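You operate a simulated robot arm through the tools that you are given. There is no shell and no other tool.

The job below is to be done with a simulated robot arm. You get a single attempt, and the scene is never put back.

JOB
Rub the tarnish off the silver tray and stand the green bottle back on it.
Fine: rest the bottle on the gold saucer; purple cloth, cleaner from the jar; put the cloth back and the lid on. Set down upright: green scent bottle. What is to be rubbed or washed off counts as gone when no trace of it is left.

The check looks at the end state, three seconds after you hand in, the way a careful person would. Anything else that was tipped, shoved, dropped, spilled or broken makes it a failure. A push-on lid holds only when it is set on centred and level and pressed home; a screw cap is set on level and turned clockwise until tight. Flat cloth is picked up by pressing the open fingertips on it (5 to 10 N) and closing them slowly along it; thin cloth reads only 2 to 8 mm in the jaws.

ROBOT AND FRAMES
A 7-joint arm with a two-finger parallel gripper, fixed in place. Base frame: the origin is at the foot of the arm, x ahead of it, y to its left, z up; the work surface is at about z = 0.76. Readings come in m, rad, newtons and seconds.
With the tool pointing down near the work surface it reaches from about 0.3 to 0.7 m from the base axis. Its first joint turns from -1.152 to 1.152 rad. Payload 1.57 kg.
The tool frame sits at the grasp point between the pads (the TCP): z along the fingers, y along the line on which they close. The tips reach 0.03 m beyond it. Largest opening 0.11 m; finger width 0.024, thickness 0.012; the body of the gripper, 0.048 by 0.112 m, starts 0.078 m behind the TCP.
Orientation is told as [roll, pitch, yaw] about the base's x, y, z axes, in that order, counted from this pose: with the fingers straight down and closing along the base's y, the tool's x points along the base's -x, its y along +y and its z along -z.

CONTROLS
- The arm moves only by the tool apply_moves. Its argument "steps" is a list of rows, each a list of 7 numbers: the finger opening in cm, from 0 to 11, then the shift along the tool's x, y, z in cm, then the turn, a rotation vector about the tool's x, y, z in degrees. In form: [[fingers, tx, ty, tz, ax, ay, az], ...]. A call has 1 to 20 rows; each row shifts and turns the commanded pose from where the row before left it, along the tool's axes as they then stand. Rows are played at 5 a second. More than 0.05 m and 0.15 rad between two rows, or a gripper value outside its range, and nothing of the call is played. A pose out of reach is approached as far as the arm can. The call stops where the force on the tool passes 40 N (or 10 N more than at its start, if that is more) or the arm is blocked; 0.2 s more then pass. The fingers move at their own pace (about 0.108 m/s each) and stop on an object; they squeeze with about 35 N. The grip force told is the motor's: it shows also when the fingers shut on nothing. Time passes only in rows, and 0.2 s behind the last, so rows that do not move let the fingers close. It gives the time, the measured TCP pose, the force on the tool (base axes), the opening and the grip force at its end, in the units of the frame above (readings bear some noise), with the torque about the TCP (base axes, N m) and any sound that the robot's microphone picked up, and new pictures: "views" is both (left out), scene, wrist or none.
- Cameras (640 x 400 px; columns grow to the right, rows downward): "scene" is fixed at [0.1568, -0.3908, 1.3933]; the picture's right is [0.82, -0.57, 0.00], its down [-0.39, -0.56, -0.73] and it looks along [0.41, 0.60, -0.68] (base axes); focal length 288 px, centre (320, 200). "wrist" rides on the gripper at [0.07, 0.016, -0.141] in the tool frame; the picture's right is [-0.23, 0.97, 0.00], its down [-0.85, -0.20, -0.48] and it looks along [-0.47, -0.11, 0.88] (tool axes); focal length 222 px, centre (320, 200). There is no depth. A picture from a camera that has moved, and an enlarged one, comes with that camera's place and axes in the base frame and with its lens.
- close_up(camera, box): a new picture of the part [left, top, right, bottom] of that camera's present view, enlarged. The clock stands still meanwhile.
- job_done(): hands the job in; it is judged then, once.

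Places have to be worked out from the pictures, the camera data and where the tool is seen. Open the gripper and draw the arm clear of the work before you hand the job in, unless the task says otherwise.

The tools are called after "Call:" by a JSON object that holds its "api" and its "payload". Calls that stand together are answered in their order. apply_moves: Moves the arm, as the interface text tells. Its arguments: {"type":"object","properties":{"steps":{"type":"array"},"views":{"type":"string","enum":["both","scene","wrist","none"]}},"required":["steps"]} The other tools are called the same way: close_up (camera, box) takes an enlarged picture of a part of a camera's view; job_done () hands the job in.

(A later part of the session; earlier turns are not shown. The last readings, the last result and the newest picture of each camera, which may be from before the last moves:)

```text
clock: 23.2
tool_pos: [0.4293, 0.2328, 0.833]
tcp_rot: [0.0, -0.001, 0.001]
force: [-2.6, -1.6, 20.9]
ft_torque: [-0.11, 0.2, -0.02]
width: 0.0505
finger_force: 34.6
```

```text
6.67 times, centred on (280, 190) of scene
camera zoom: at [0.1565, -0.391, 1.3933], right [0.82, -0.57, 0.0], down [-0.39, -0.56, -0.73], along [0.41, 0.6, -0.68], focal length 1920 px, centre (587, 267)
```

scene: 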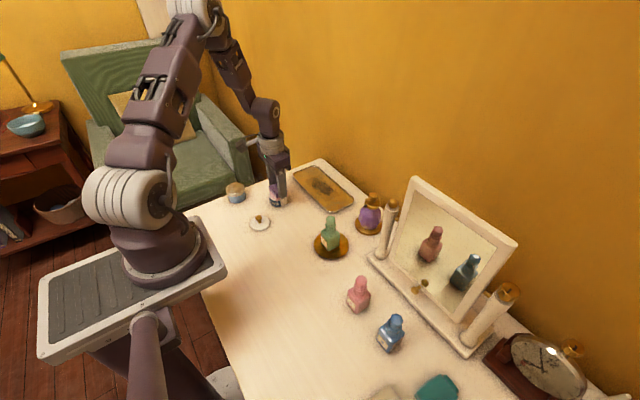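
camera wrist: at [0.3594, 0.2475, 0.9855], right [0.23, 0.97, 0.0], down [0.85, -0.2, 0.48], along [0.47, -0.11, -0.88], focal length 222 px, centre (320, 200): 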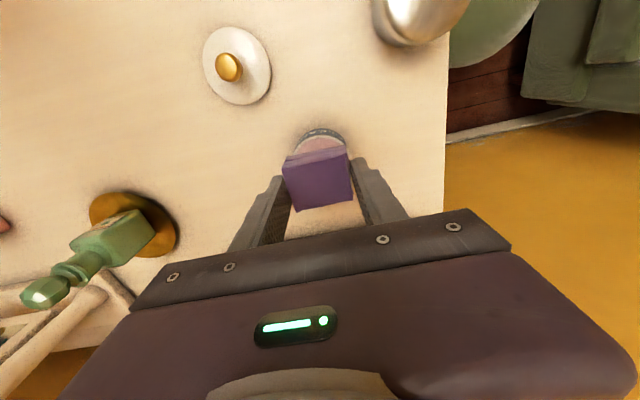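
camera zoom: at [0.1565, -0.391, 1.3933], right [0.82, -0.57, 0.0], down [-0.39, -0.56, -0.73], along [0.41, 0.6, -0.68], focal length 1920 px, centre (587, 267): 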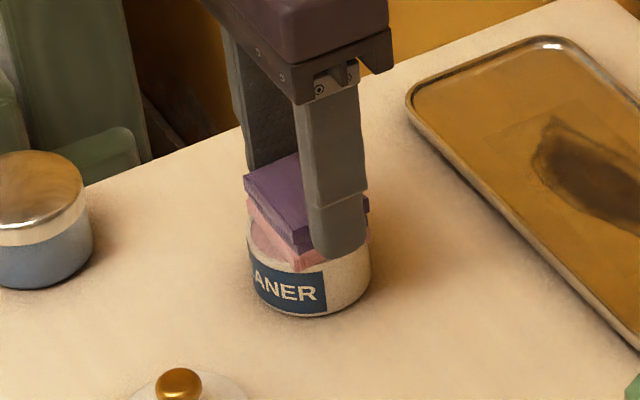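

Firm contact (21 N), and the lower layer of the pad has turned pink – it has taken up cleaner. I lift straight up off the jar and look.

Call:
{"api": "apply_moves", "payload": {"steps": [[3.6, 0, 0, -0.5, 0, 0, 0], [3.6, 0, 0, -1.5, 0, 0, 0], [3.6, 0, 0, -3, 0, 0, 0], [3.6, 0, 0, -3, 0, 0, 0], [3.6, 0, 0, 0, 0, 0, 0]], "views": "both"}}

Call:
{"api": "close_up", "payload": {"camera": "scene", "box": [240, 140, 340, 220]}}

```text
clock: 24.4
tool_pos: [0.4287, 0.2318, 0.9126]
tcp_rot: [-0.001, 0.0, -0.003]
force: [0.3, -0.1, 1.0]
ft_torque: [0.01, 0.0, -0.01]
width: 0.0508
finger_force: 34.8
camera wrist: at [0.3597, 0.2478, 1.054], right [0.23, 0.97, 0.0], down [0.85, -0.2, 0.48], along [0.47, -0.11, -0.88], focal length 222 px, centre (320, 200)
```

scene: 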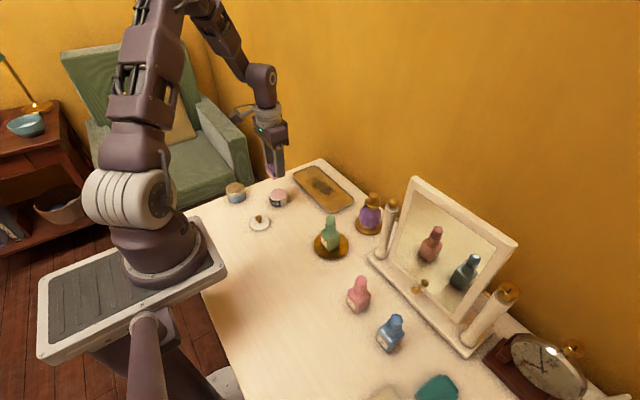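
wrist: 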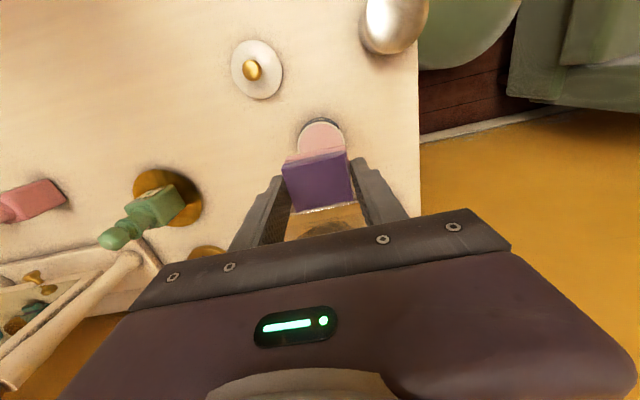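

```text
5.00 times, centred on (290, 180) of scene
camera zoom: at [0.1568, -0.3908, 1.3933], right [0.82, -0.57, 0.0], down [-0.39, -0.56, -0.73], along [0.41, 0.6, -0.68], focal length 1440 px, centre (470, 300)
```

zoom: 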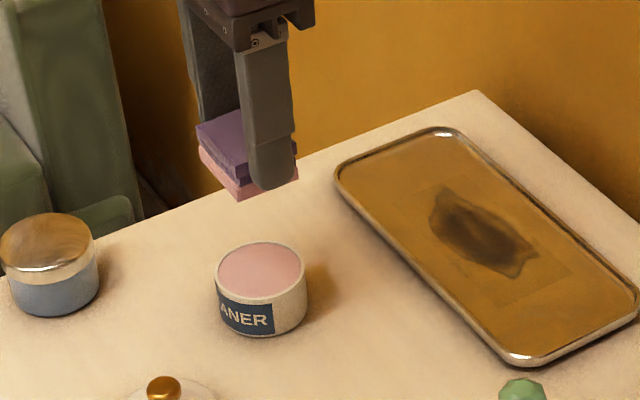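

The pad is loaded and the jar is untouched. The tarnish spans about x 0.548–0.607, y 0.143–0.275; I carry the pad over the middle of the tray and lower to just above its surface.

Call:
{"api": "apply_moves", "payload": {"steps": [[3.6, -3.7, -0.5, 0, 0, 0, 0], [3.6, -3.7, -0.5, 0, 0, 0, 0], [3.6, -3.7, -0.6, 1, 0, 0, 0], [3.6, -3.8, -0.6, 2, 0, 0, 0], [3.6, 0, 0, 3, 0, 0, 0], [3.6, 0, 0, 2.5, 0, 0, 0], [3.6, 0, 0, 1.5, 0, 0, 0], [3.6, 0, 0, 0, 0, 0, 0]], "views": "both"}}

Call:
{"api": "close_up", "payload": {"camera": "scene", "box": [270, 140, 370, 220]}}

Call:
{"api": "close_up", "payload": {"camera": "wrist", "box": [160, 60, 480, 240]}}

```text
clock: 26.2
tool_pos: [0.5767, 0.2123, 0.8133]
tcp_rot: [0.0, 0.0, 0.001]
force: [-1.0, 0.0, -1.1]
ft_torque: [0.0, -0.01, -0.01]
width: 0.0504
finger_force: 35.0
camera wrist: at [0.5083, 0.2277, 0.9544], right [0.23, 0.97, 0.0], down [0.85, -0.2, 0.48], along [0.47, -0.11, -0.88], focal length 222 px, centre (320, 200)
```

scene: 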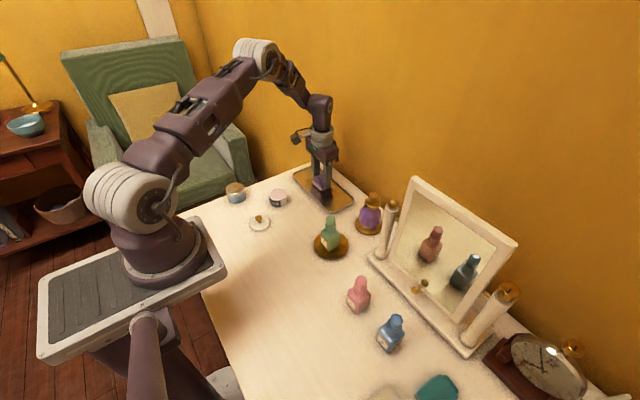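
wrist: 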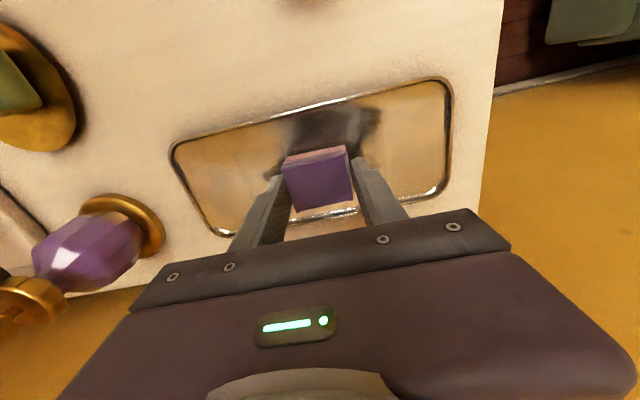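

```text
5.00 times, centred on (320, 180) of scene
camera zoom: at [0.1569, -0.3908, 1.3933], right [0.82, -0.57, 0.0], down [-0.39, -0.56, -0.73], along [0.41, 0.6, -0.68], focal length 1440 px, centre (320, 300)
```

zoom: 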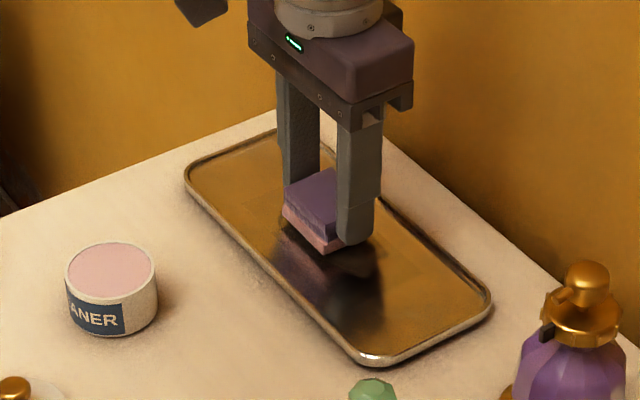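

```text
2.00 times, centred on (320, 150) of wrist
camera zoom: at [0.5083, 0.2277, 0.9544], right [0.23, 0.97, 0.0], down [0.85, -0.2, 0.48], along [0.47, -0.11, -0.88], focal length 444 px, centre (320, 300)
```

zoom: 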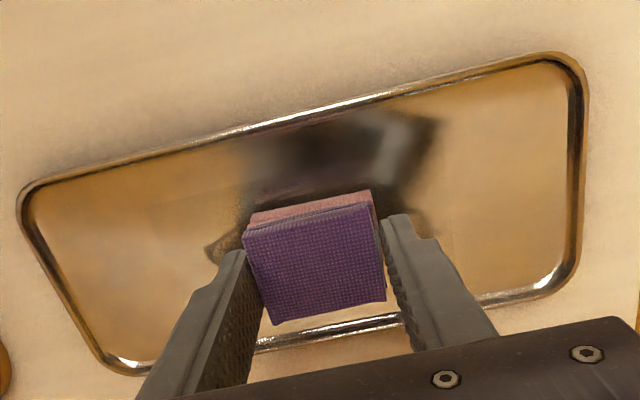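

The pad hovers about 1 cm above the tarnish. I lower in small steps until light contact.

Call:
{"api": "apply_moves", "payload": {"steps": [[3.6, 0, 0, 0.5, 0, 0, 0], [3.6, 0, 0, 0.2, 0, 0, 0], [3.6, 0, 0, 0.1, 0, 0, 0]], "views": "none"}}

```text
clock: 27.1
tool_pos: [0.5773, 0.2112, 0.8072]
tcp_rot: [0.0, -0.004, 0.0]
force: [-1.8, -0.2, 8.1]
ft_torque: [-0.06, 0.1, 0.0]
width: 0.0507
finger_force: 35.1
stopped in row 3: the force on the tool passed its limit at 41 N (the readings are from after the stop); the commanded pose is now the measured one
```

Contact came at TCP z 0.807, now pressing with about 8 N. I make a short rubbing stroke along y first to see how the force and the tray behave.

Call:
{"api": "apply_moves", "payload": {"steps": [[3.6, 0, 0.8, 0, 0, 0, 0], [3.6, 0, 0.8, 0, 0, 0, 0], [3.6, 0, 0.8, 0, 0, 0, 0], [3.6, 0, 0.8, 0, 0, 0, 0]], "views": "both"}}

Call:
{"api": "close_up", "payload": {"camera": "scene", "box": [270, 140, 370, 220]}}

```text
clock: 28.1
tool_pos: [0.5776, 0.2412, 0.8067]
tcp_rot: [0.001, -0.003, 0.0]
force: [0.2, -11.5, 27.0]
ft_torque: [-0.38, 0.1, 0.02]
width: 0.0508
finger_force: 34.9
camera wrist: at [0.5082, 0.2584, 0.9479], right [0.23, 0.97, 0.0], down [0.85, -0.2, 0.48], along [0.47, -0.11, -0.88], focal length 222 px, centre (320, 200)
```

scene: 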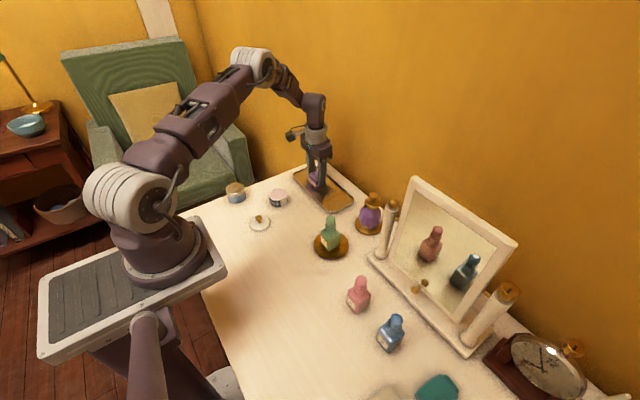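
wrist: 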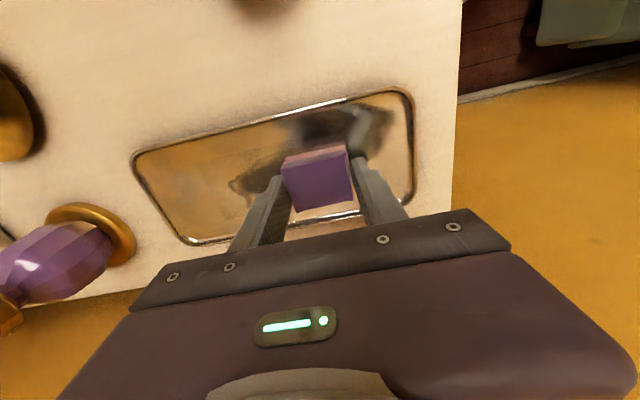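

```text
5.00 times, centred on (320, 180) of scene
camera zoom: at [0.1563, -0.3913, 1.3933], right [0.82, -0.57, 0.0], down [-0.39, -0.56, -0.73], along [0.41, 0.6, -0.68], focal length 1440 px, centre (320, 300)
```

zoom: 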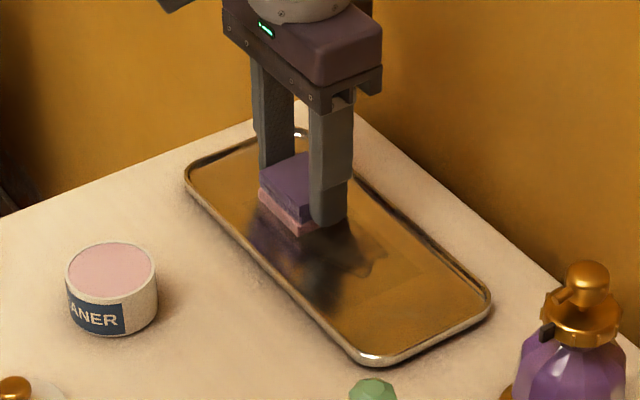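

The tray has not moved; the force grew to 27 N, a bit more than needed, so I ease off 0.8 mm and continue the stroke to the +y end and back.

Call:
{"api": "apply_moves", "payload": {"steps": [[3.6, 0, 0, -0.08, 0, 0, 0], [3.6, 0, 1, 0, 0, 0, 0], [3.6, 0, 1, 0, 0, 0, 0], [3.6, 0, 1, 0, 0, 0, 0], [3.6, 0, -1, 0, 0, 0, 0], [3.6, 0, -1, 0, 0, 0, 0], [3.6, 0, -1, 0, 0, 0, 0], [3.6, 0, -1, 0, 0, 0, 0]], "views": "none"}}

```text
clock: 29.9
tool_pos: [0.5767, 0.2344, 0.8073]
tcp_rot: [0.0, 0.0, 0.0]
force: [0.5, 8.1, 17.1]
ft_torque: [0.22, -0.01, -0.02]
width: 0.0507
finger_force: 35.6
```

Steady 17 N of pressure. I continue the stroke along -y over the whole patch.

Call:
{"api": "apply_moves", "payload": {"steps": [[3.6, 0, -1, 0, 0, 0, 0], [3.6, 0, -1, 0, 0, 0, 0], [3.6, 0, -1, 0, 0, 0, 0], [3.6, 0, -1, 0, 0, 0, 0], [3.6, 0, -1, 0, 0, 0, 0], [3.6, 0, -1, 0, 0, 0, 0], [3.6, 0, -1, 0, 0, 0, 0], [3.6, 0, -1, 0, 0, 0, 0]], "views": "both"}}

Call:
{"api": "close_up", "payload": {"camera": "scene", "box": [270, 140, 370, 220]}}

Call:
{"api": "close_up", "payload": {"camera": "wrist", "box": [180, 60, 500, 260]}}

```text
clock: 31.7
tool_pos: [0.5764, 0.1519, 0.8075]
tcp_rot: [0.001, 0.0, -0.001]
force: [-0.1, 0.1, 0.9]
ft_torque: [0.05, 0.0, 0.0]
width: 0.0508
finger_force: 35.1
camera wrist: at [0.5077, 0.1687, 0.9481], right [0.23, 0.97, 0.0], down [0.86, -0.2, 0.48], along [0.47, -0.11, -0.88], focal length 222 px, centre (320, 200)
```

scene: 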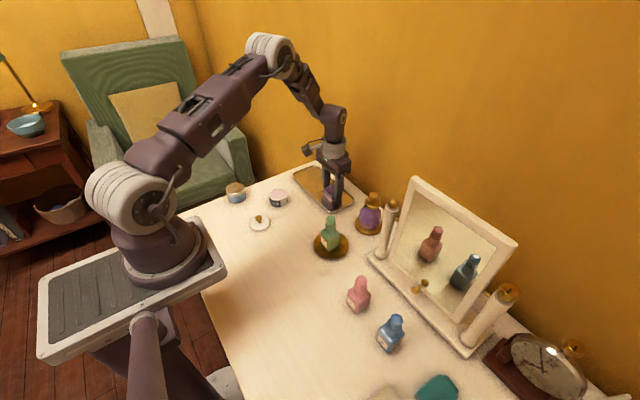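
wrist: 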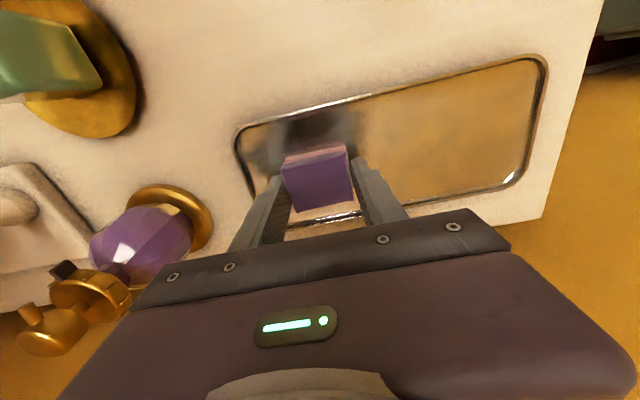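

```text
5.00 times, centred on (320, 180) of scene
camera zoom: at [0.1568, -0.3908, 1.3933], right [0.82, -0.57, 0.0], down [-0.39, -0.56, -0.73], along [0.41, 0.6, -0.68], focal length 1440 px, centre (320, 300)
```

zoom: 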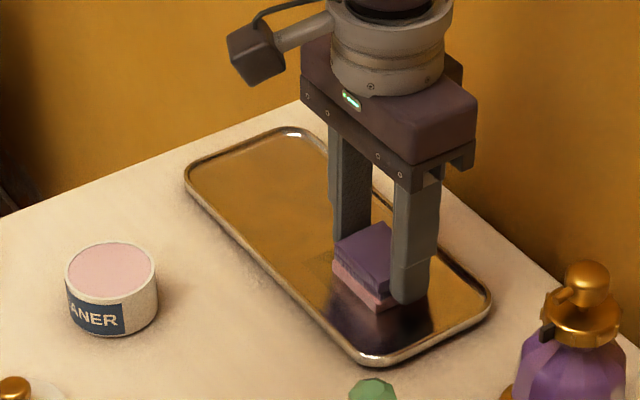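

```text
2.00 times, centred on (340, 160) of wrist
camera zoom: at [0.5077, 0.1687, 0.9481], right [0.23, 0.97, 0.0], down [0.86, -0.2, 0.48], along [0.47, -0.11, -0.88], focal length 444 px, centre (280, 280)
```

zoom: 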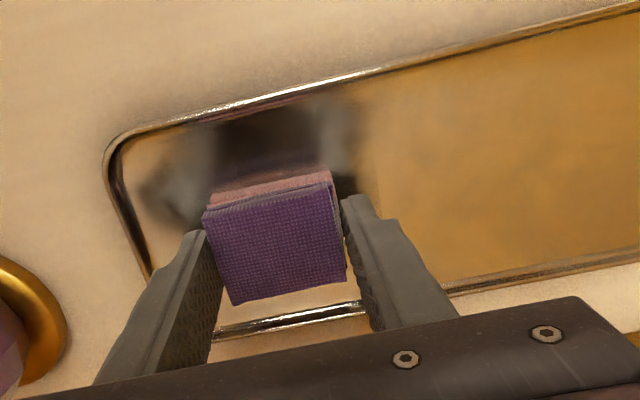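

One pass takes the tarnish clean off behind the pad. At this end the pressure faded to about 1 N, so I press 0.6 mm more and rub back and forth here.

Call:
{"api": "apply_moves", "payload": {"steps": [[3.6, 0, 0, 0.06, 0, 0, 0], [3.6, 0, 0.8, 0, 0, 0, 0], [3.6, 0, 0.8, 0, 0, 0, 0], [3.6, 0, 0.8, 0, 0, 0, 0], [3.6, 0, -0.8, 0, 0, 0, 0], [3.6, 0, -0.8, 0, 0, 0, 0], [3.6, 0, -0.8, 0, 0, 0, 0], [3.6, 0, -0.5, 0, 0, 0, 0], [3.6, 0, 0, 0, 0, 0, 0]], "views": "none"}}

```text
clock: 33.7
tool_pos: [0.5775, 0.1488, 0.8068]
tcp_rot: [0.0, -0.002, -0.001]
force: [-1.6, 5.3, 11.4]
ft_torque: [0.19, 0.03, 0.03]
width: 0.0507
finger_force: 35.3
```

Now 11 N at the -y end. I shift 1.3 cm toward the near rim and stroke the whole length in +y.

Call:
{"api": "apply_moves", "payload": {"steps": [[3.6, 0.7, 0, 0, 0, 0, 0], [3.6, 0.6, 0, 0, 0, 0, 0], [3.6, 0, 1, 0, 0, 0, 0], [3.6, 0, 1, 0, 0, 0, 0], [3.6, 0, 1, 0, 0, 0, 0], [3.6, 0, 1, 0, 0, 0, 0], [3.6, 0, 1, 0, 0, 0, 0], [3.6, 0, 1, 0, 0, 0, 0]], "views": "none"}}

```text
clock: 35.5
tool_pos: [0.5643, 0.2078, 0.8055]
tcp_rot: [0.001, -0.001, -0.001]
force: [-1.6, -10.0, 23.8]
ft_torque: [-0.32, 0.03, 0.04]
width: 0.0507
finger_force: 35.3
```

Pressure is 24 N here; I ease off slightly and finish this stroke to the +y end.

Call:
{"api": "apply_moves", "payload": {"steps": [[3.6, 0, 1, -0.05, 0, 0, 0], [3.6, 0, 1, 0, 0, 0, 0], [3.6, 0, 1, 0, 0, 0, 0], [3.6, 0, 1, 0, 0, 0, 0], [3.6, 0, 1, 0, 0, 0, 0], [3.6, 0, 1, 0, 0, 0, 0], [3.6, 0, 0, 0, 0, 0, 0]], "views": "both"}}

Call:
{"api": "close_up", "payload": {"camera": "scene", "box": [270, 140, 370, 220]}}

Call:
{"api": "close_up", "payload": {"camera": "wrist", "box": [120, 60, 440, 260]}}

```text
clock: 37.1
tool_pos: [0.5662, 0.2671, 0.8067]
tcp_rot: [0.0, -0.001, -0.001]
force: [-0.1, 1.1, -0.8]
ft_torque: [0.02, -0.01, -0.03]
width: 0.0509
finger_force: 35.1
camera wrist: at [0.496, 0.2835, 0.9478], right [0.23, 0.97, 0.0], down [0.85, -0.2, 0.48], along [0.47, -0.11, -0.88], focal length 222 px, centre (320, 200)
```

scene: 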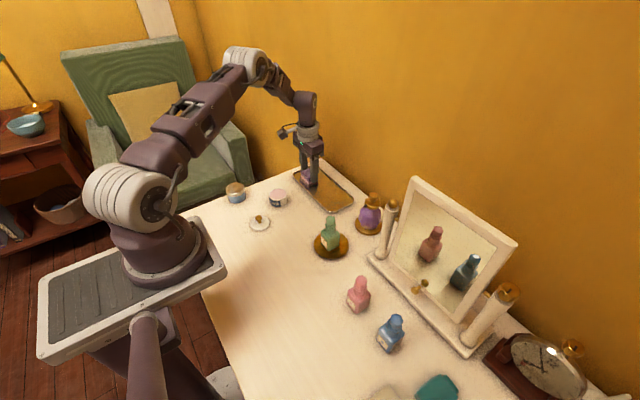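
wrist: 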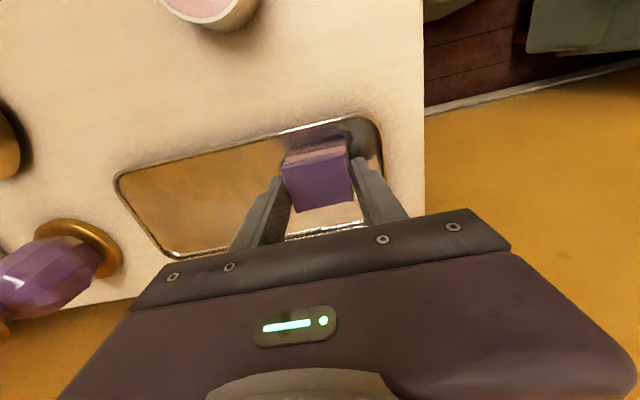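

```text
5.00 times, centred on (320, 180) of scene
camera zoom: at [0.1569, -0.3908, 1.3933], right [0.82, -0.57, 0.0], down [-0.39, -0.56, -0.73], along [0.41, 0.6, -0.68], focal length 1440 px, centre (320, 300)
```

zoom: 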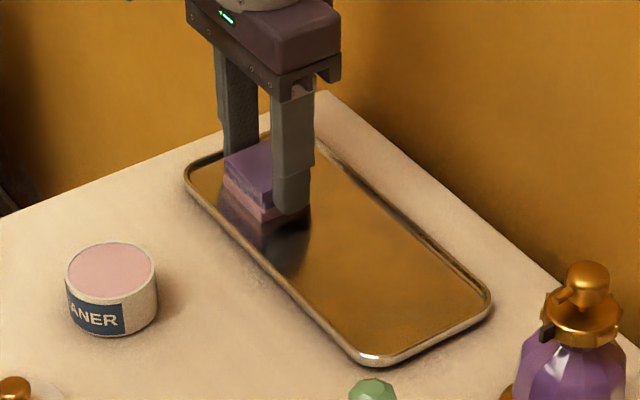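

```text
2.00 times, centred on (280, 160) of wrist
camera zoom: at [0.496, 0.2835, 0.9478], right [0.23, 0.97, 0.0], down [0.85, -0.2, 0.48], along [0.47, -0.11, -0.88], focal length 444 px, centre (400, 280)
```

zoom: 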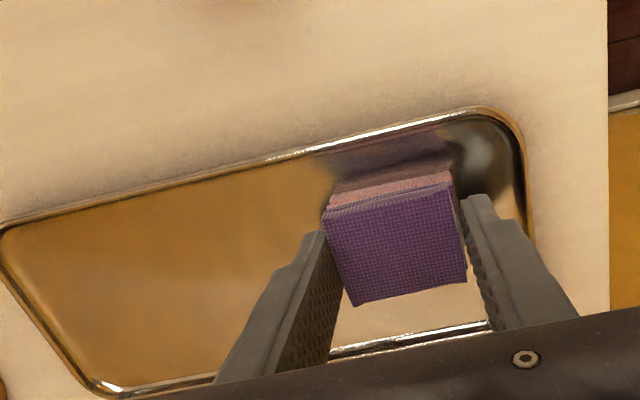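

The visible part of the tray is clean and the tray hasn't shifted. I press a bit again, shift to the far side (x about 0.594) and make the return stroke there.

Call:
{"api": "apply_moves", "payload": {"steps": [[3.6, 0, 0, 0.06, 0, 0, 0], [3.6, -1, 0, 0, 0, 0, 0], [3.6, -1, 0, 0, 0, 0, 0], [3.6, -0.9, 0, 0, 0, 0, 0], [3.6, 0, -1, 0, 0, 0, 0], [3.6, 0, -1, 0, 0, 0, 0]], "views": "none"}}

```text
clock: 38.5
tool_pos: [0.5927, 0.2477, 0.8067]
tcp_rot: [0.002, -0.002, 0.0]
force: [-1.1, -0.3, -0.5]
ft_torque: [0.01, 0.0, 0.0]
width: 0.0508
finger_force: 35.3
```

No pressure on this side yet (0 N), so I go down another 0.7 mm and check.

Call:
{"api": "apply_moves", "payload": {"steps": [[3.6, 0, 0, 0.07, 0, 0, 0], [3.6, 0, 1, 0, 0, 0, 0], [3.6, 0, 1, 0, 0, 0, 0]], "views": "none"}}

```text
clock: 39.3
tool_pos: [0.5924, 0.2676, 0.8067]
tcp_rot: [0.0, -0.002, 0.0]
force: [-0.6, -2.1, 4.6]
ft_torque: [-0.07, 0.0, -0.02]
width: 0.0508
finger_force: 34.5
```

Contact is there with about 5 N; I press slightly more and make the long return stroke along the far side.

Call:
{"api": "apply_moves", "payload": {"steps": [[3.6, 0, 0, 0.03, 0, 0, 0], [3.6, 0, -1, 0, 0, 0, 0], [3.6, 0, -1, 0, 0, 0, 0], [3.6, 0, -1, 0, 0, 0, 0], [3.6, 0, -1, 0, 0, 0, 0], [3.6, 0, -1, 0, 0, 0, 0], [3.6, 0, -1, 0, 0, 0, 0]], "views": "none"}}

```text
clock: 40.9
tool_pos: [0.5932, 0.2084, 0.8065]
tcp_rot: [0.003, -0.001, 0.001]
force: [-0.2, 7.9, 16.4]
ft_torque: [0.25, 0.03, 0.03]
width: 0.051
finger_force: 34.7
```

Call:
{"api": "apply_moves", "payload": {"steps": [[3.6, 0, -1, 0, 0, 0, 0], [3.6, 0, -1, 0, 0, 0, 0], [3.6, 0, -1, 0, 0, 0, 0], [3.6, 0, -1, 0, 0, 0, 0], [3.6, 0, -1, 0, 0, 0, 0], [3.6, 0, -1, 0, 0, 0, 0], [3.6, 0, 0, 0, 0, 0, 0]], "views": "both"}}

Call:
{"api": "close_up", "payload": {"camera": "scene", "box": [270, 140, 370, 220]}}

Call:
{"api": "close_up", "payload": {"camera": "wrist", "box": [200, 40, 560, 260]}}

```text
clock: 42.5
tool_pos: [0.5939, 0.1472, 0.8065]
tcp_rot: [0.001, -0.001, 0.0]
force: [0.7, 9.3, 21.5]
ft_torque: [0.32, -0.06, 0.0]
width: 0.0507
finger_force: 34.9
camera wrist: at [0.5242, 0.1639, 0.947], right [0.23, 0.97, 0.0], down [0.85, -0.2, 0.48], along [0.47, -0.11, -0.88], focal length 222 px, centre (320, 200)
```

scene: 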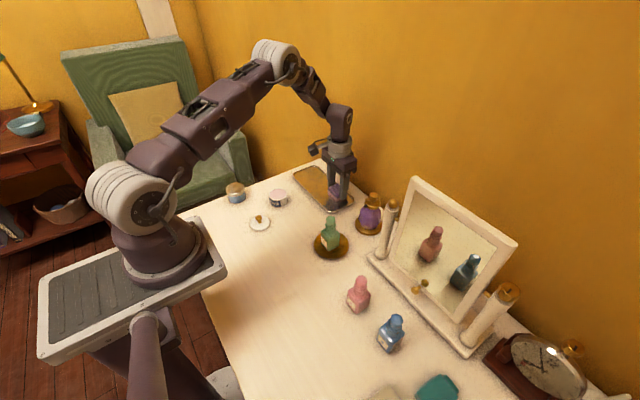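
wrist: 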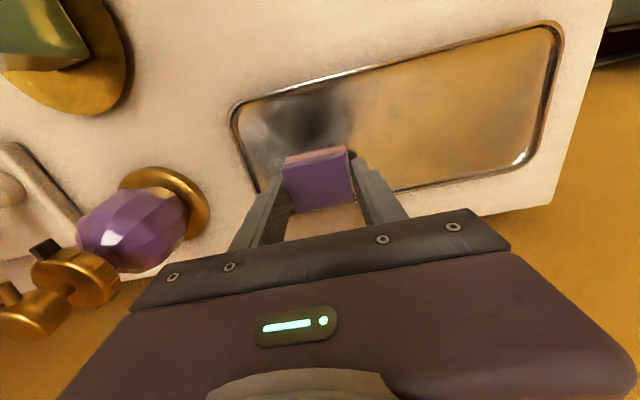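

```text
5.00 times, centred on (320, 180) of scene
camera zoom: at [0.1564, -0.3907, 1.3934], right [0.82, -0.57, 0.0], down [-0.39, -0.56, -0.73], along [0.41, 0.6, -0.68], focal length 1440 px, centre (320, 300)
```

zoom: 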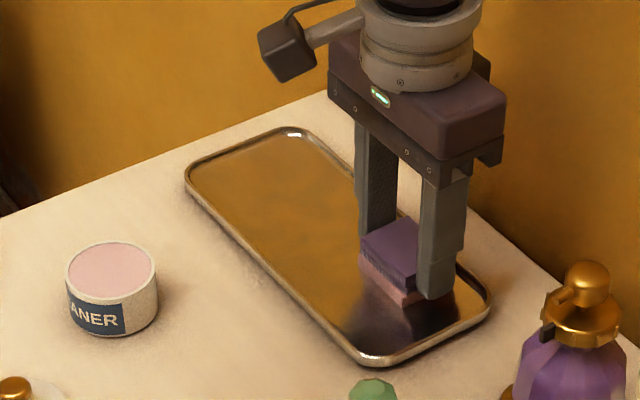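

```text
1.78 times, centred on (380, 150) of wrist
camera zoom: at [0.5242, 0.1639, 0.947], right [0.23, 0.97, 0.0], down [0.85, -0.2, 0.48], along [0.47, -0.11, -0.88], focal length 395 px, centre (213, 289)
```

zoom: 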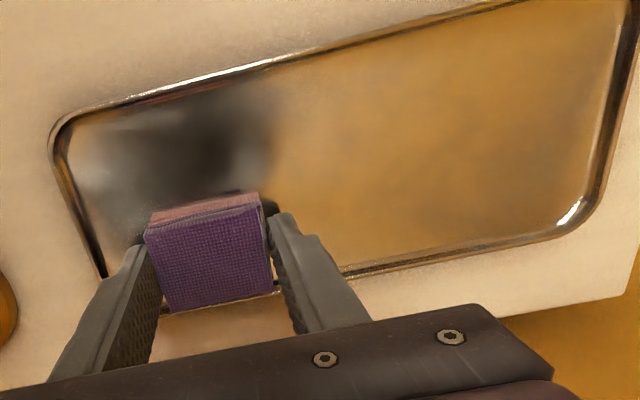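

The far-side pass is done. I lift off the tray and pull back toward the robot to inspect the whole tray.

Call:
{"api": "apply_moves", "payload": {"steps": [[3.6, 0, 0, -1, 0, 0, 0], [3.6, 0, 0, -3, 0, 0, 0], [3.6, 0, 0, -4, 0, 0, 0], [3.6, 0, 0, -4, 0, 0, 0], [3.6, 3, 0, -2, 0, 0, 0], [3.6, 4, 0, 0, 0, 0, 0], [3.6, 4, 0, 0, 0, 0, 0], [3.6, 4, 0, 0, 0, 0, 0], [3.6, 0, 0, 0, 0, 0, 0]], "views": "both"}}

Call:
{"api": "close_up", "payload": {"camera": "scene", "box": [270, 140, 370, 220]}}

Call:
{"api": "close_up", "payload": {"camera": "wrist", "box": [260, 120, 560, 280]}}

```text
clock: 44.5
tool_pos: [0.4426, 0.1472, 0.9454]
tcp_rot: [0.0, -0.001, -0.003]
force: [0.7, 0.6, 0.0]
ft_torque: [0.02, -0.02, 0.0]
width: 0.0505
finger_force: 35.3
camera wrist: at [0.3736, 0.164, 1.0863], right [0.23, 0.97, 0.0], down [0.85, -0.2, 0.48], along [0.47, -0.11, -0.88], focal length 222 px, centre (320, 200)
```

scene: 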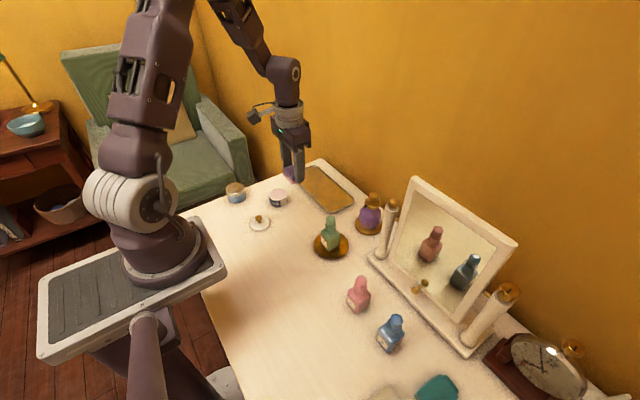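
wrist: 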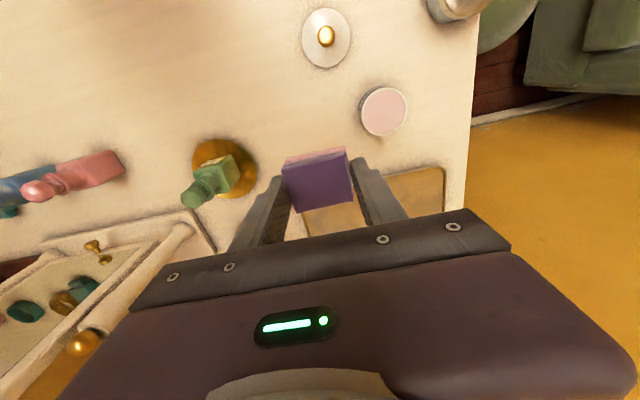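

```text
5.00 times, centred on (320, 180) of scene
camera zoom: at [0.1568, -0.3908, 1.3933], right [0.82, -0.57, 0.0], down [-0.39, -0.56, -0.73], along [0.41, 0.6, -0.68], focal length 1440 px, centre (320, 300)
```

zoom: 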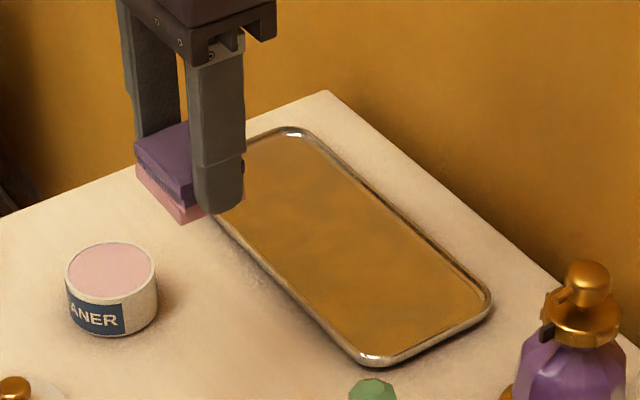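

```text
2.13 times, centred on (410, 200) of wrist
camera zoom: at [0.3736, 0.164, 1.0863], right [0.23, 0.97, 0.0], down [0.85, -0.2, 0.48], along [0.47, -0.11, -0.88], focal length 474 px, centre (128, 200)
```

zoom: 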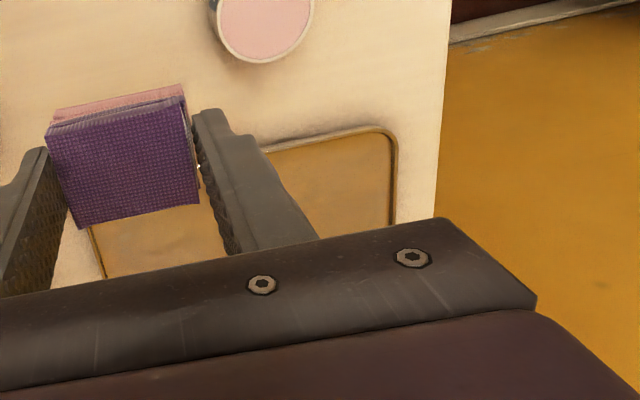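

The tarnish appears gone and the tray is in its place. I carry the pad to above its original place (0.398, 0.104) and re-inspect the tray, now unobstructed.

Call:
{"api": "apply_moves", "payload": {"steps": [[3.6, 1.5, -1.4, 0, 0, 0, 0], [3.6, 1.5, -1.4, 0, 0, 0, 0], [3.6, 1.4, -1.5, 0, 0, 0, 0], [3.6, 0, 0, 2, 0, 0, -7], [3.6, 0, 0, 3, 0, 0, 0], [3.6, 0, 0, 0, 0, 0, 0]], "views": "both"}}

Call:
{"api": "close_up", "payload": {"camera": "scene", "box": [280, 150, 360, 215]}}

Call:
{"api": "close_up", "payload": {"camera": "scene", "box": [240, 170, 340, 250]}}

```text
clock: 45.9
tool_pos: [0.3982, 0.1051, 0.8941]
tcp_rot: [-0.002, -0.002, 0.123]
force: [0.2, 0.0, -1.2]
ft_torque: [-0.01, 0.0, -0.03]
width: 0.0508
finger_force: 35.0
camera wrist: at [0.328, 0.1132, 1.0351], right [0.11, 0.99, 0.0], down [0.87, -0.09, 0.48], along [0.48, -0.05, -0.88], focal length 222 px, centre (320, 200)
```

scene: 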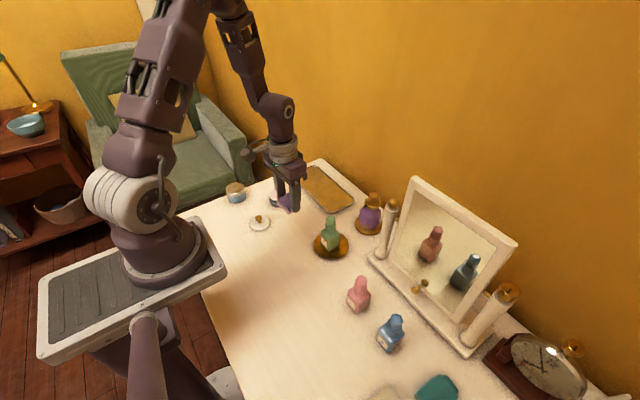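
wrist: 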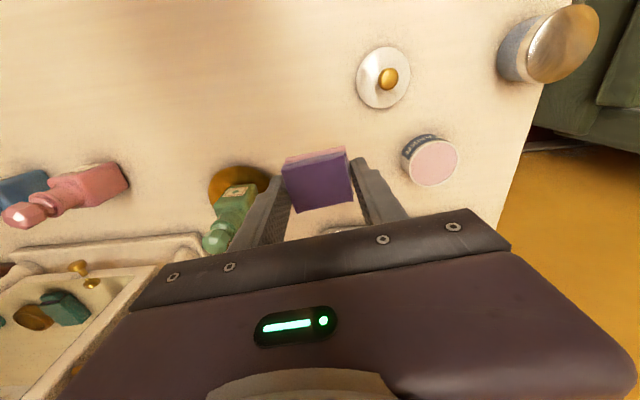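

```text
6.15 times, centred on (320, 182) of scene
camera zoom: at [0.1569, -0.3908, 1.3933], right [0.82, -0.57, 0.0], down [-0.39, -0.56, -0.73], along [0.41, 0.6, -0.68], focal length 1772 px, centre (320, 308)
```

zoom: 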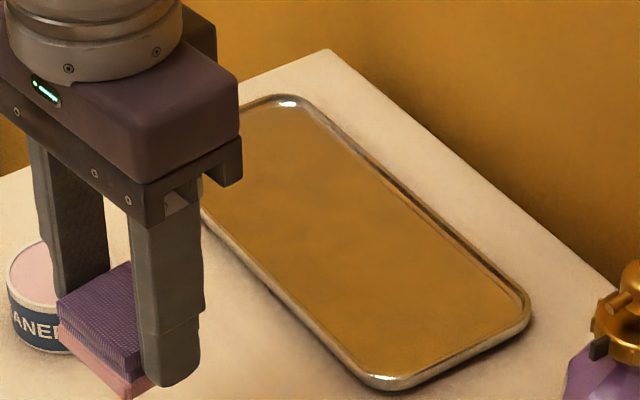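

```text
5.00 times, centred on (290, 210) of scene
camera zoom: at [0.1569, -0.3908, 1.3933], right [0.82, -0.57, 0.0], down [-0.39, -0.56, -0.73], along [0.41, 0.6, -0.68], focal length 1440 px, centre (470, 150)
```

zoom: 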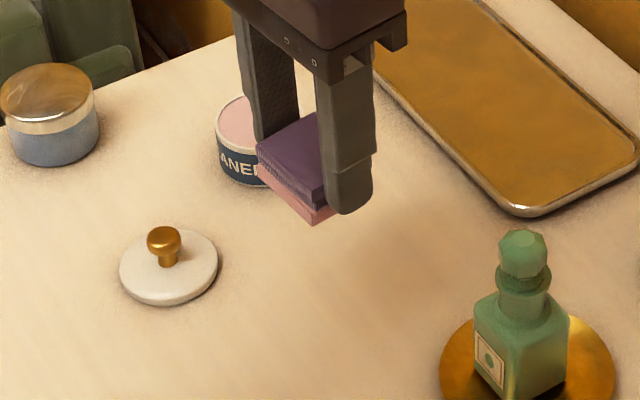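

The tray surface now shows only an even reflection, no dark patch. I lower the pad to its old place, stopping a few millimetres above the table.

Call:
{"api": "apply_moves", "payload": {"steps": [[3.6, 0, 0, 3, 0, 0, 0], [3.6, 0, 0, 3, 0, 0, 0], [3.6, 0, 0, 2, 0, 0, 0], [3.6, 0, 0, 1, 0, 0, 0], [3.6, 0, 0, 0, 0, 0, 0]], "views": "scene"}}

Call:
{"api": "close_up", "payload": {"camera": "scene", "box": [240, 170, 340, 250]}}

```text
clock: 47.1
tool_pos: [0.3999, 0.1043, 0.8047]
tcp_rot: [-0.001, -0.002, 0.123]
force: [0.9, -0.5, 0.2]
ft_torque: [0.04, 0.02, 0.07]
width: 0.0505
finger_force: 35.1
```

scene: 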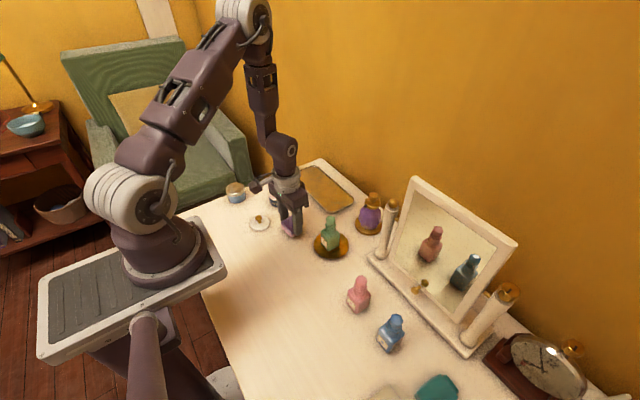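

```text
5.00 times, centred on (290, 210) of scene
camera zoom: at [0.1569, -0.3908, 1.3933], right [0.82, -0.57, 0.0], down [-0.39, -0.56, -0.73], along [0.41, 0.6, -0.68], focal length 1440 px, centre (470, 150)
```

zoom: 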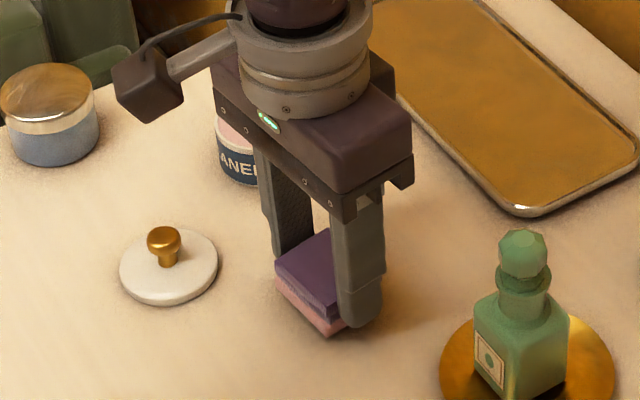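

A few millimetres remain; I lower in 2 mm steps until touch.

Call:
{"api": "apply_moves", "payload": {"steps": [[3.6, 0, 0, 0.2, 0, 0, 0], [3.6, 0, 0, 0.2, 0, 0, 0], [3.6, 0, 0, 0.1, 0, 0, 0]], "views": "none"}}

```text
clock: 47.9
tool_pos: [0.3989, 0.1038, 0.8011]
tcp_rot: [0.0, -0.001, 0.122]
force: [0.4, 0.2, 0.0]
ft_torque: [0.03, 0.0, -0.02]
width: 0.0505
finger_force: 34.8
```

Call:
{"api": "apply_moves", "payload": {"steps": [[3.6, 0, 0, 0.1, 0, 0, 0], [3.6, 0, 0, 0.1, 0, 0, 0]], "views": "none"}}

```text
clock: 48.5
tool_pos: [0.399, 0.1044, 0.7986]
tcp_rot: [0.0, -0.001, 0.123]
force: [0.7, -0.1, 0.0]
ft_torque: [0.01, 0.0, -0.03]
width: 0.0505
finger_force: 34.7
```

Still no contact force; one more millimetre, step by half.

Call:
{"api": "apply_moves", "payload": {"steps": [[3.6, 0, 0, 0.05, 0, 0, 0], [3.6, 0, 0, 0.05, 0, 0, 0]], "views": "none"}}

```text
clock: 49.1
tool_pos: [0.3996, 0.1046, 0.7971]
tcp_rot: [0.002, -0.004, 0.121]
force: [-1.3, 1.1, 23.1]
ft_torque: [0.0, 0.05, 0.02]
width: 0.0508
finger_force: 35.1
```

The pad touches down (23 N). I open the fingers slowly and rise.

Call:
{"api": "apply_moves", "payload": {"steps": [[3.6, 0, 0, -0.05, 0, 0, 0], [5.4, 0, 0, 0, 0, 0, 0], [6, 0, 0, 0, 0, 0, 0], [6.6, 0, 0, 0, 0, 0, 0], [7.2, 0, 0, 0, 0, 0, 0], [7.5, 0, 0, -1, 0, 0, 0], [7.5, 0, 0, -3, 0, 0, 0], [7.5, 0, 0, -4, 0, 0, 0], [7.5, 0, 0, -4, 0, 0, 0], [7.5, 0, 0, -4, 0, 0, 7]], "views": "both"}}

Call:
{"api": "close_up", "payload": {"camera": "scene", "box": [240, 170, 340, 250]}}

```text
clock: 51.3
tool_pos: [0.398, 0.1035, 0.9586]
tcp_rot: [-0.001, 0.001, -0.003]
force: [-0.4, 0.5, -0.6]
ft_torque: [0.0, 0.01, 0.0]
width: 0.0751
finger_force: 0.0
camera wrist: at [0.3303, 0.1201, 1.0996], right [0.23, 0.97, 0.0], down [0.85, -0.2, 0.48], along [0.47, -0.11, -0.88], focal length 222 px, centre (320, 200)
```

scene: 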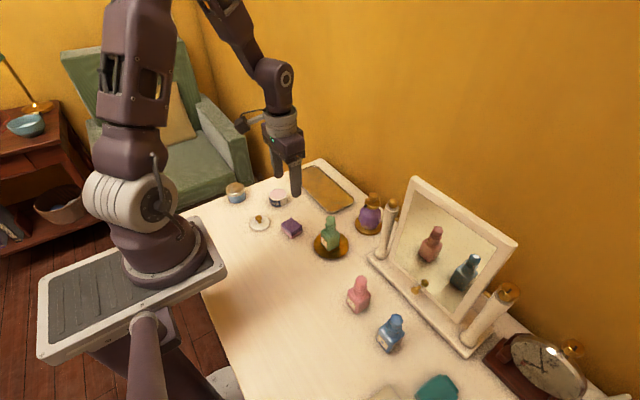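
wrist: 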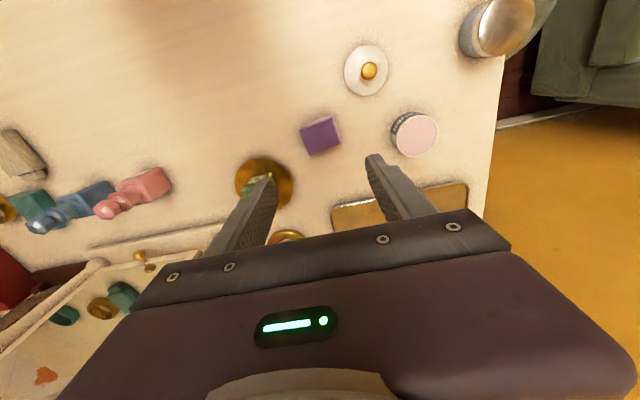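

```text
5.00 times, centred on (290, 210) of scene
camera zoom: at [0.1568, -0.3908, 1.3933], right [0.82, -0.57, 0.0], down [-0.39, -0.56, -0.73], along [0.41, 0.6, -0.68], focal length 1440 px, centre (470, 150)
```

zoom: 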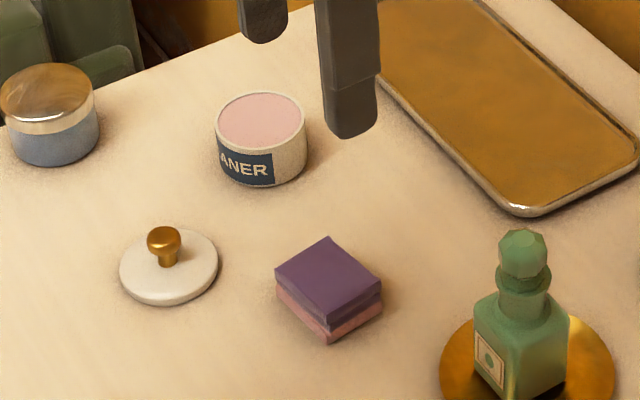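

The cloth is back in its place. I move the empty gripper over the tray to inspect its surface from the wrist camera before bringing the bottle.

Call:
{"api": "apply_moves", "payload": {"steps": [[7.5, -4, 2.1, -0.4, 0, 0, 0], [7.5, -4, 2.1, -0.4, 0, 0, 0], [7.5, -4, 2.1, -0.4, 0, 0, 0], [7.5, -4, 2.2, -0.4, 0, 0, 0], [7.5, -4, 2.2, -0.4, 0, 0, 0], [7.5, 0, 0, 0, 0, 0, 0]], "views": "wrist"}}

Call:
{"api": "close_up", "payload": {"camera": "wrist", "box": [220, 50, 420, 175]}}

Call:
{"api": "close_up", "payload": {"camera": "scene", "box": [285, 155, 360, 215]}}

```text
clock: 52.7
tool_pos: [0.5991, 0.211, 0.9766]
tcp_rot: [0.0, 0.001, -0.001]
force: [0.2, 0.5, 0.1]
ft_torque: [0.01, 0.02, 0.02]
width: 0.075
finger_force: 0.0
camera wrist: at [0.5292, 0.2288, 1.1189], right [0.23, 0.97, 0.0], down [0.85, -0.2, 0.48], along [0.47, -0.11, -0.88], focal length 222 px, centre (320, 200)
```

wrist: 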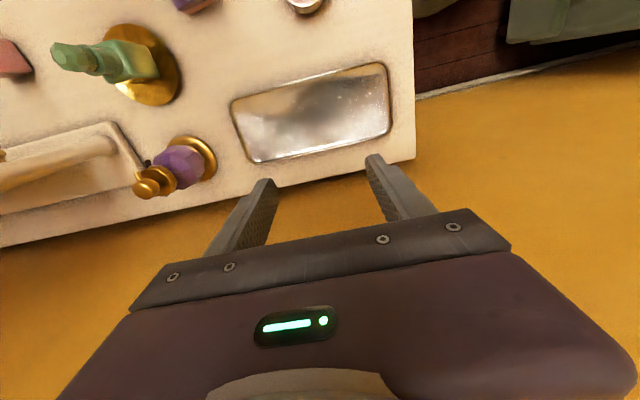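

```text
3.20 times, centred on (320, 112) of wrist
camera zoom: at [0.5292, 0.2288, 1.1189], right [0.23, 0.97, 0.0], down [0.85, -0.2, 0.48], along [0.47, -0.11, -0.88], focal length 711 px, centre (320, 480)
```

zoom: 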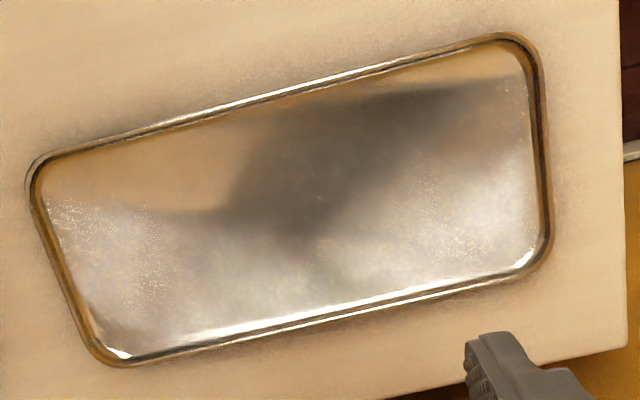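

```text
6.67 times, centred on (322, 185) of scene
camera zoom: at [0.1569, -0.3908, 1.3933], right [0.82, -0.57, 0.0], down [-0.39, -0.56, -0.73], along [0.41, 0.6, -0.68], focal length 1920 px, centre (303, 300)
```

zoom: 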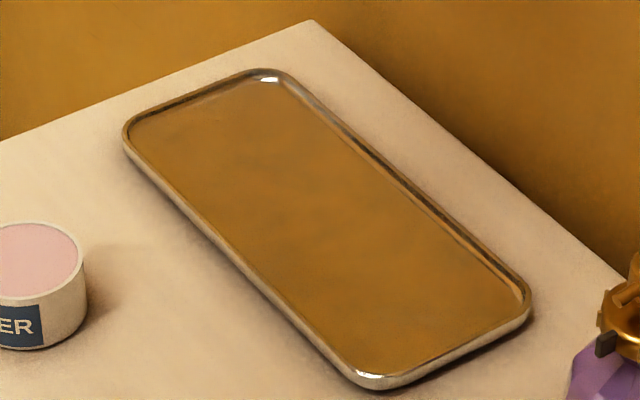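

The tray is clean and shiny from both views (the grey in the wrist picture is the gripper's own reflection). Now I go back above the green bottle on the saucer at (0.459, -0.003).

Call:
{"api": "apply_moves", "payload": {"steps": [[8, 2.3, -3.5, 0, 0, 0, 0], [8, 2.3, -3.6, 0, 0, 0, 0], [8, 2.3, -3.6, 0, 0, 0, 0], [8, 2.3, -3.6, 0, 0, 0, 0], [8, 2.4, -3.6, 0, 0, 0, 0], [8, 2.4, -3.5, 0, 0, 0, 0], [8, 0, 0, 2, 0, 0, 0], [8, 0, 0, 0, 0, 0, 0]], "views": "both"}}

Call:
{"api": "close_up", "payload": {"camera": "wrist", "box": [220, 60, 420, 220]}}

Call:
{"api": "close_up", "payload": {"camera": "scene", "box": [290, 180, 370, 270]}}

```text
clock: 54.5
tool_pos: [0.4601, -0.002, 0.9574]
tcp_rot: [0.0, -0.002, 0.0]
force: [0.2, -0.3, 0.2]
ft_torque: [-0.02, 0.01, -0.03]
width: 0.0798
finger_force: 0.1
camera wrist: at [0.3895, 0.0148, 1.0995], right [0.23, 0.97, 0.0], down [0.85, -0.2, 0.48], along [0.47, -0.11, -0.88], focal length 222 px, centre (320, 200)
```

scene: 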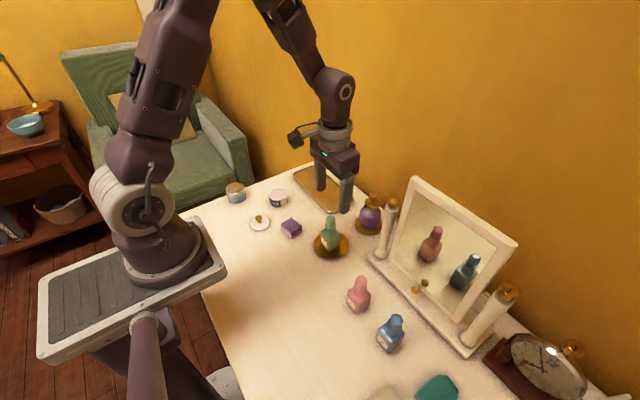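
wrist: 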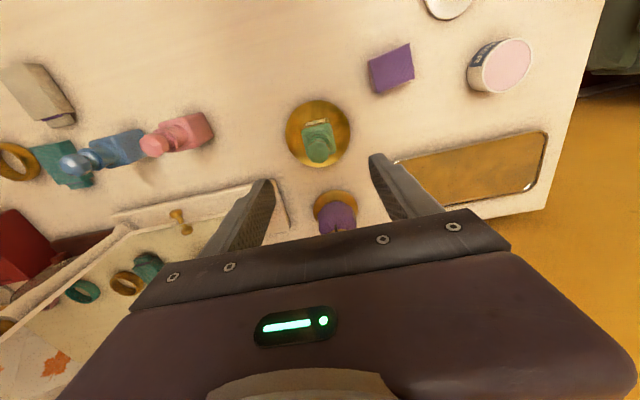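

```text
2.50 times, centred on (320, 140) of wrist
camera zoom: at [0.3895, 0.0148, 1.0995], right [0.23, 0.97, 0.0], down [0.85, -0.2, 0.48], along [0.47, -0.11, -0.88], focal length 555 px, centre (320, 350)
```

zoom: 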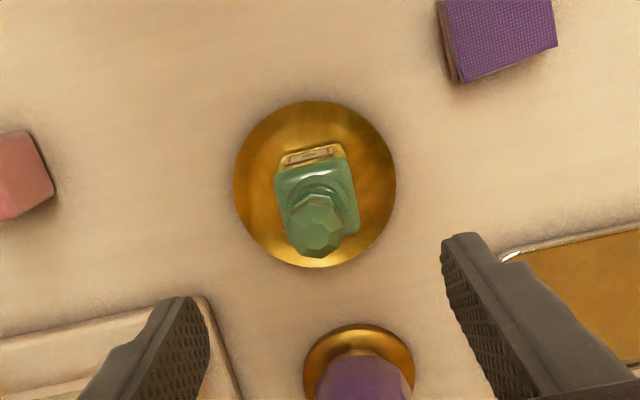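

```text
4.44 times, centred on (330, 225) of scene
camera zoom: at [0.1568, -0.3908, 1.3933], right [0.82, -0.57, 0.0], down [-0.39, -0.56, -0.73], along [0.41, 0.6, -0.68], focal length 1280 px, centre (276, 89)
```

zoom: 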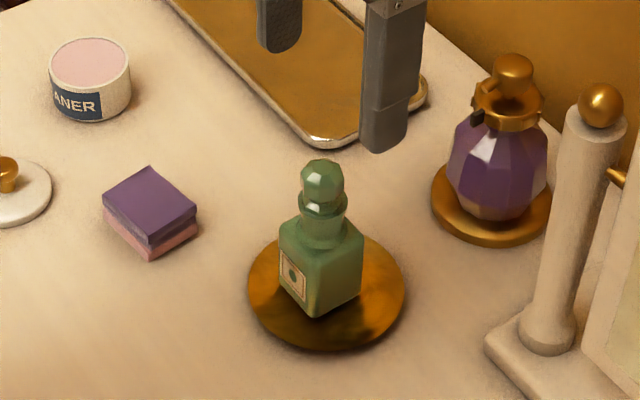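

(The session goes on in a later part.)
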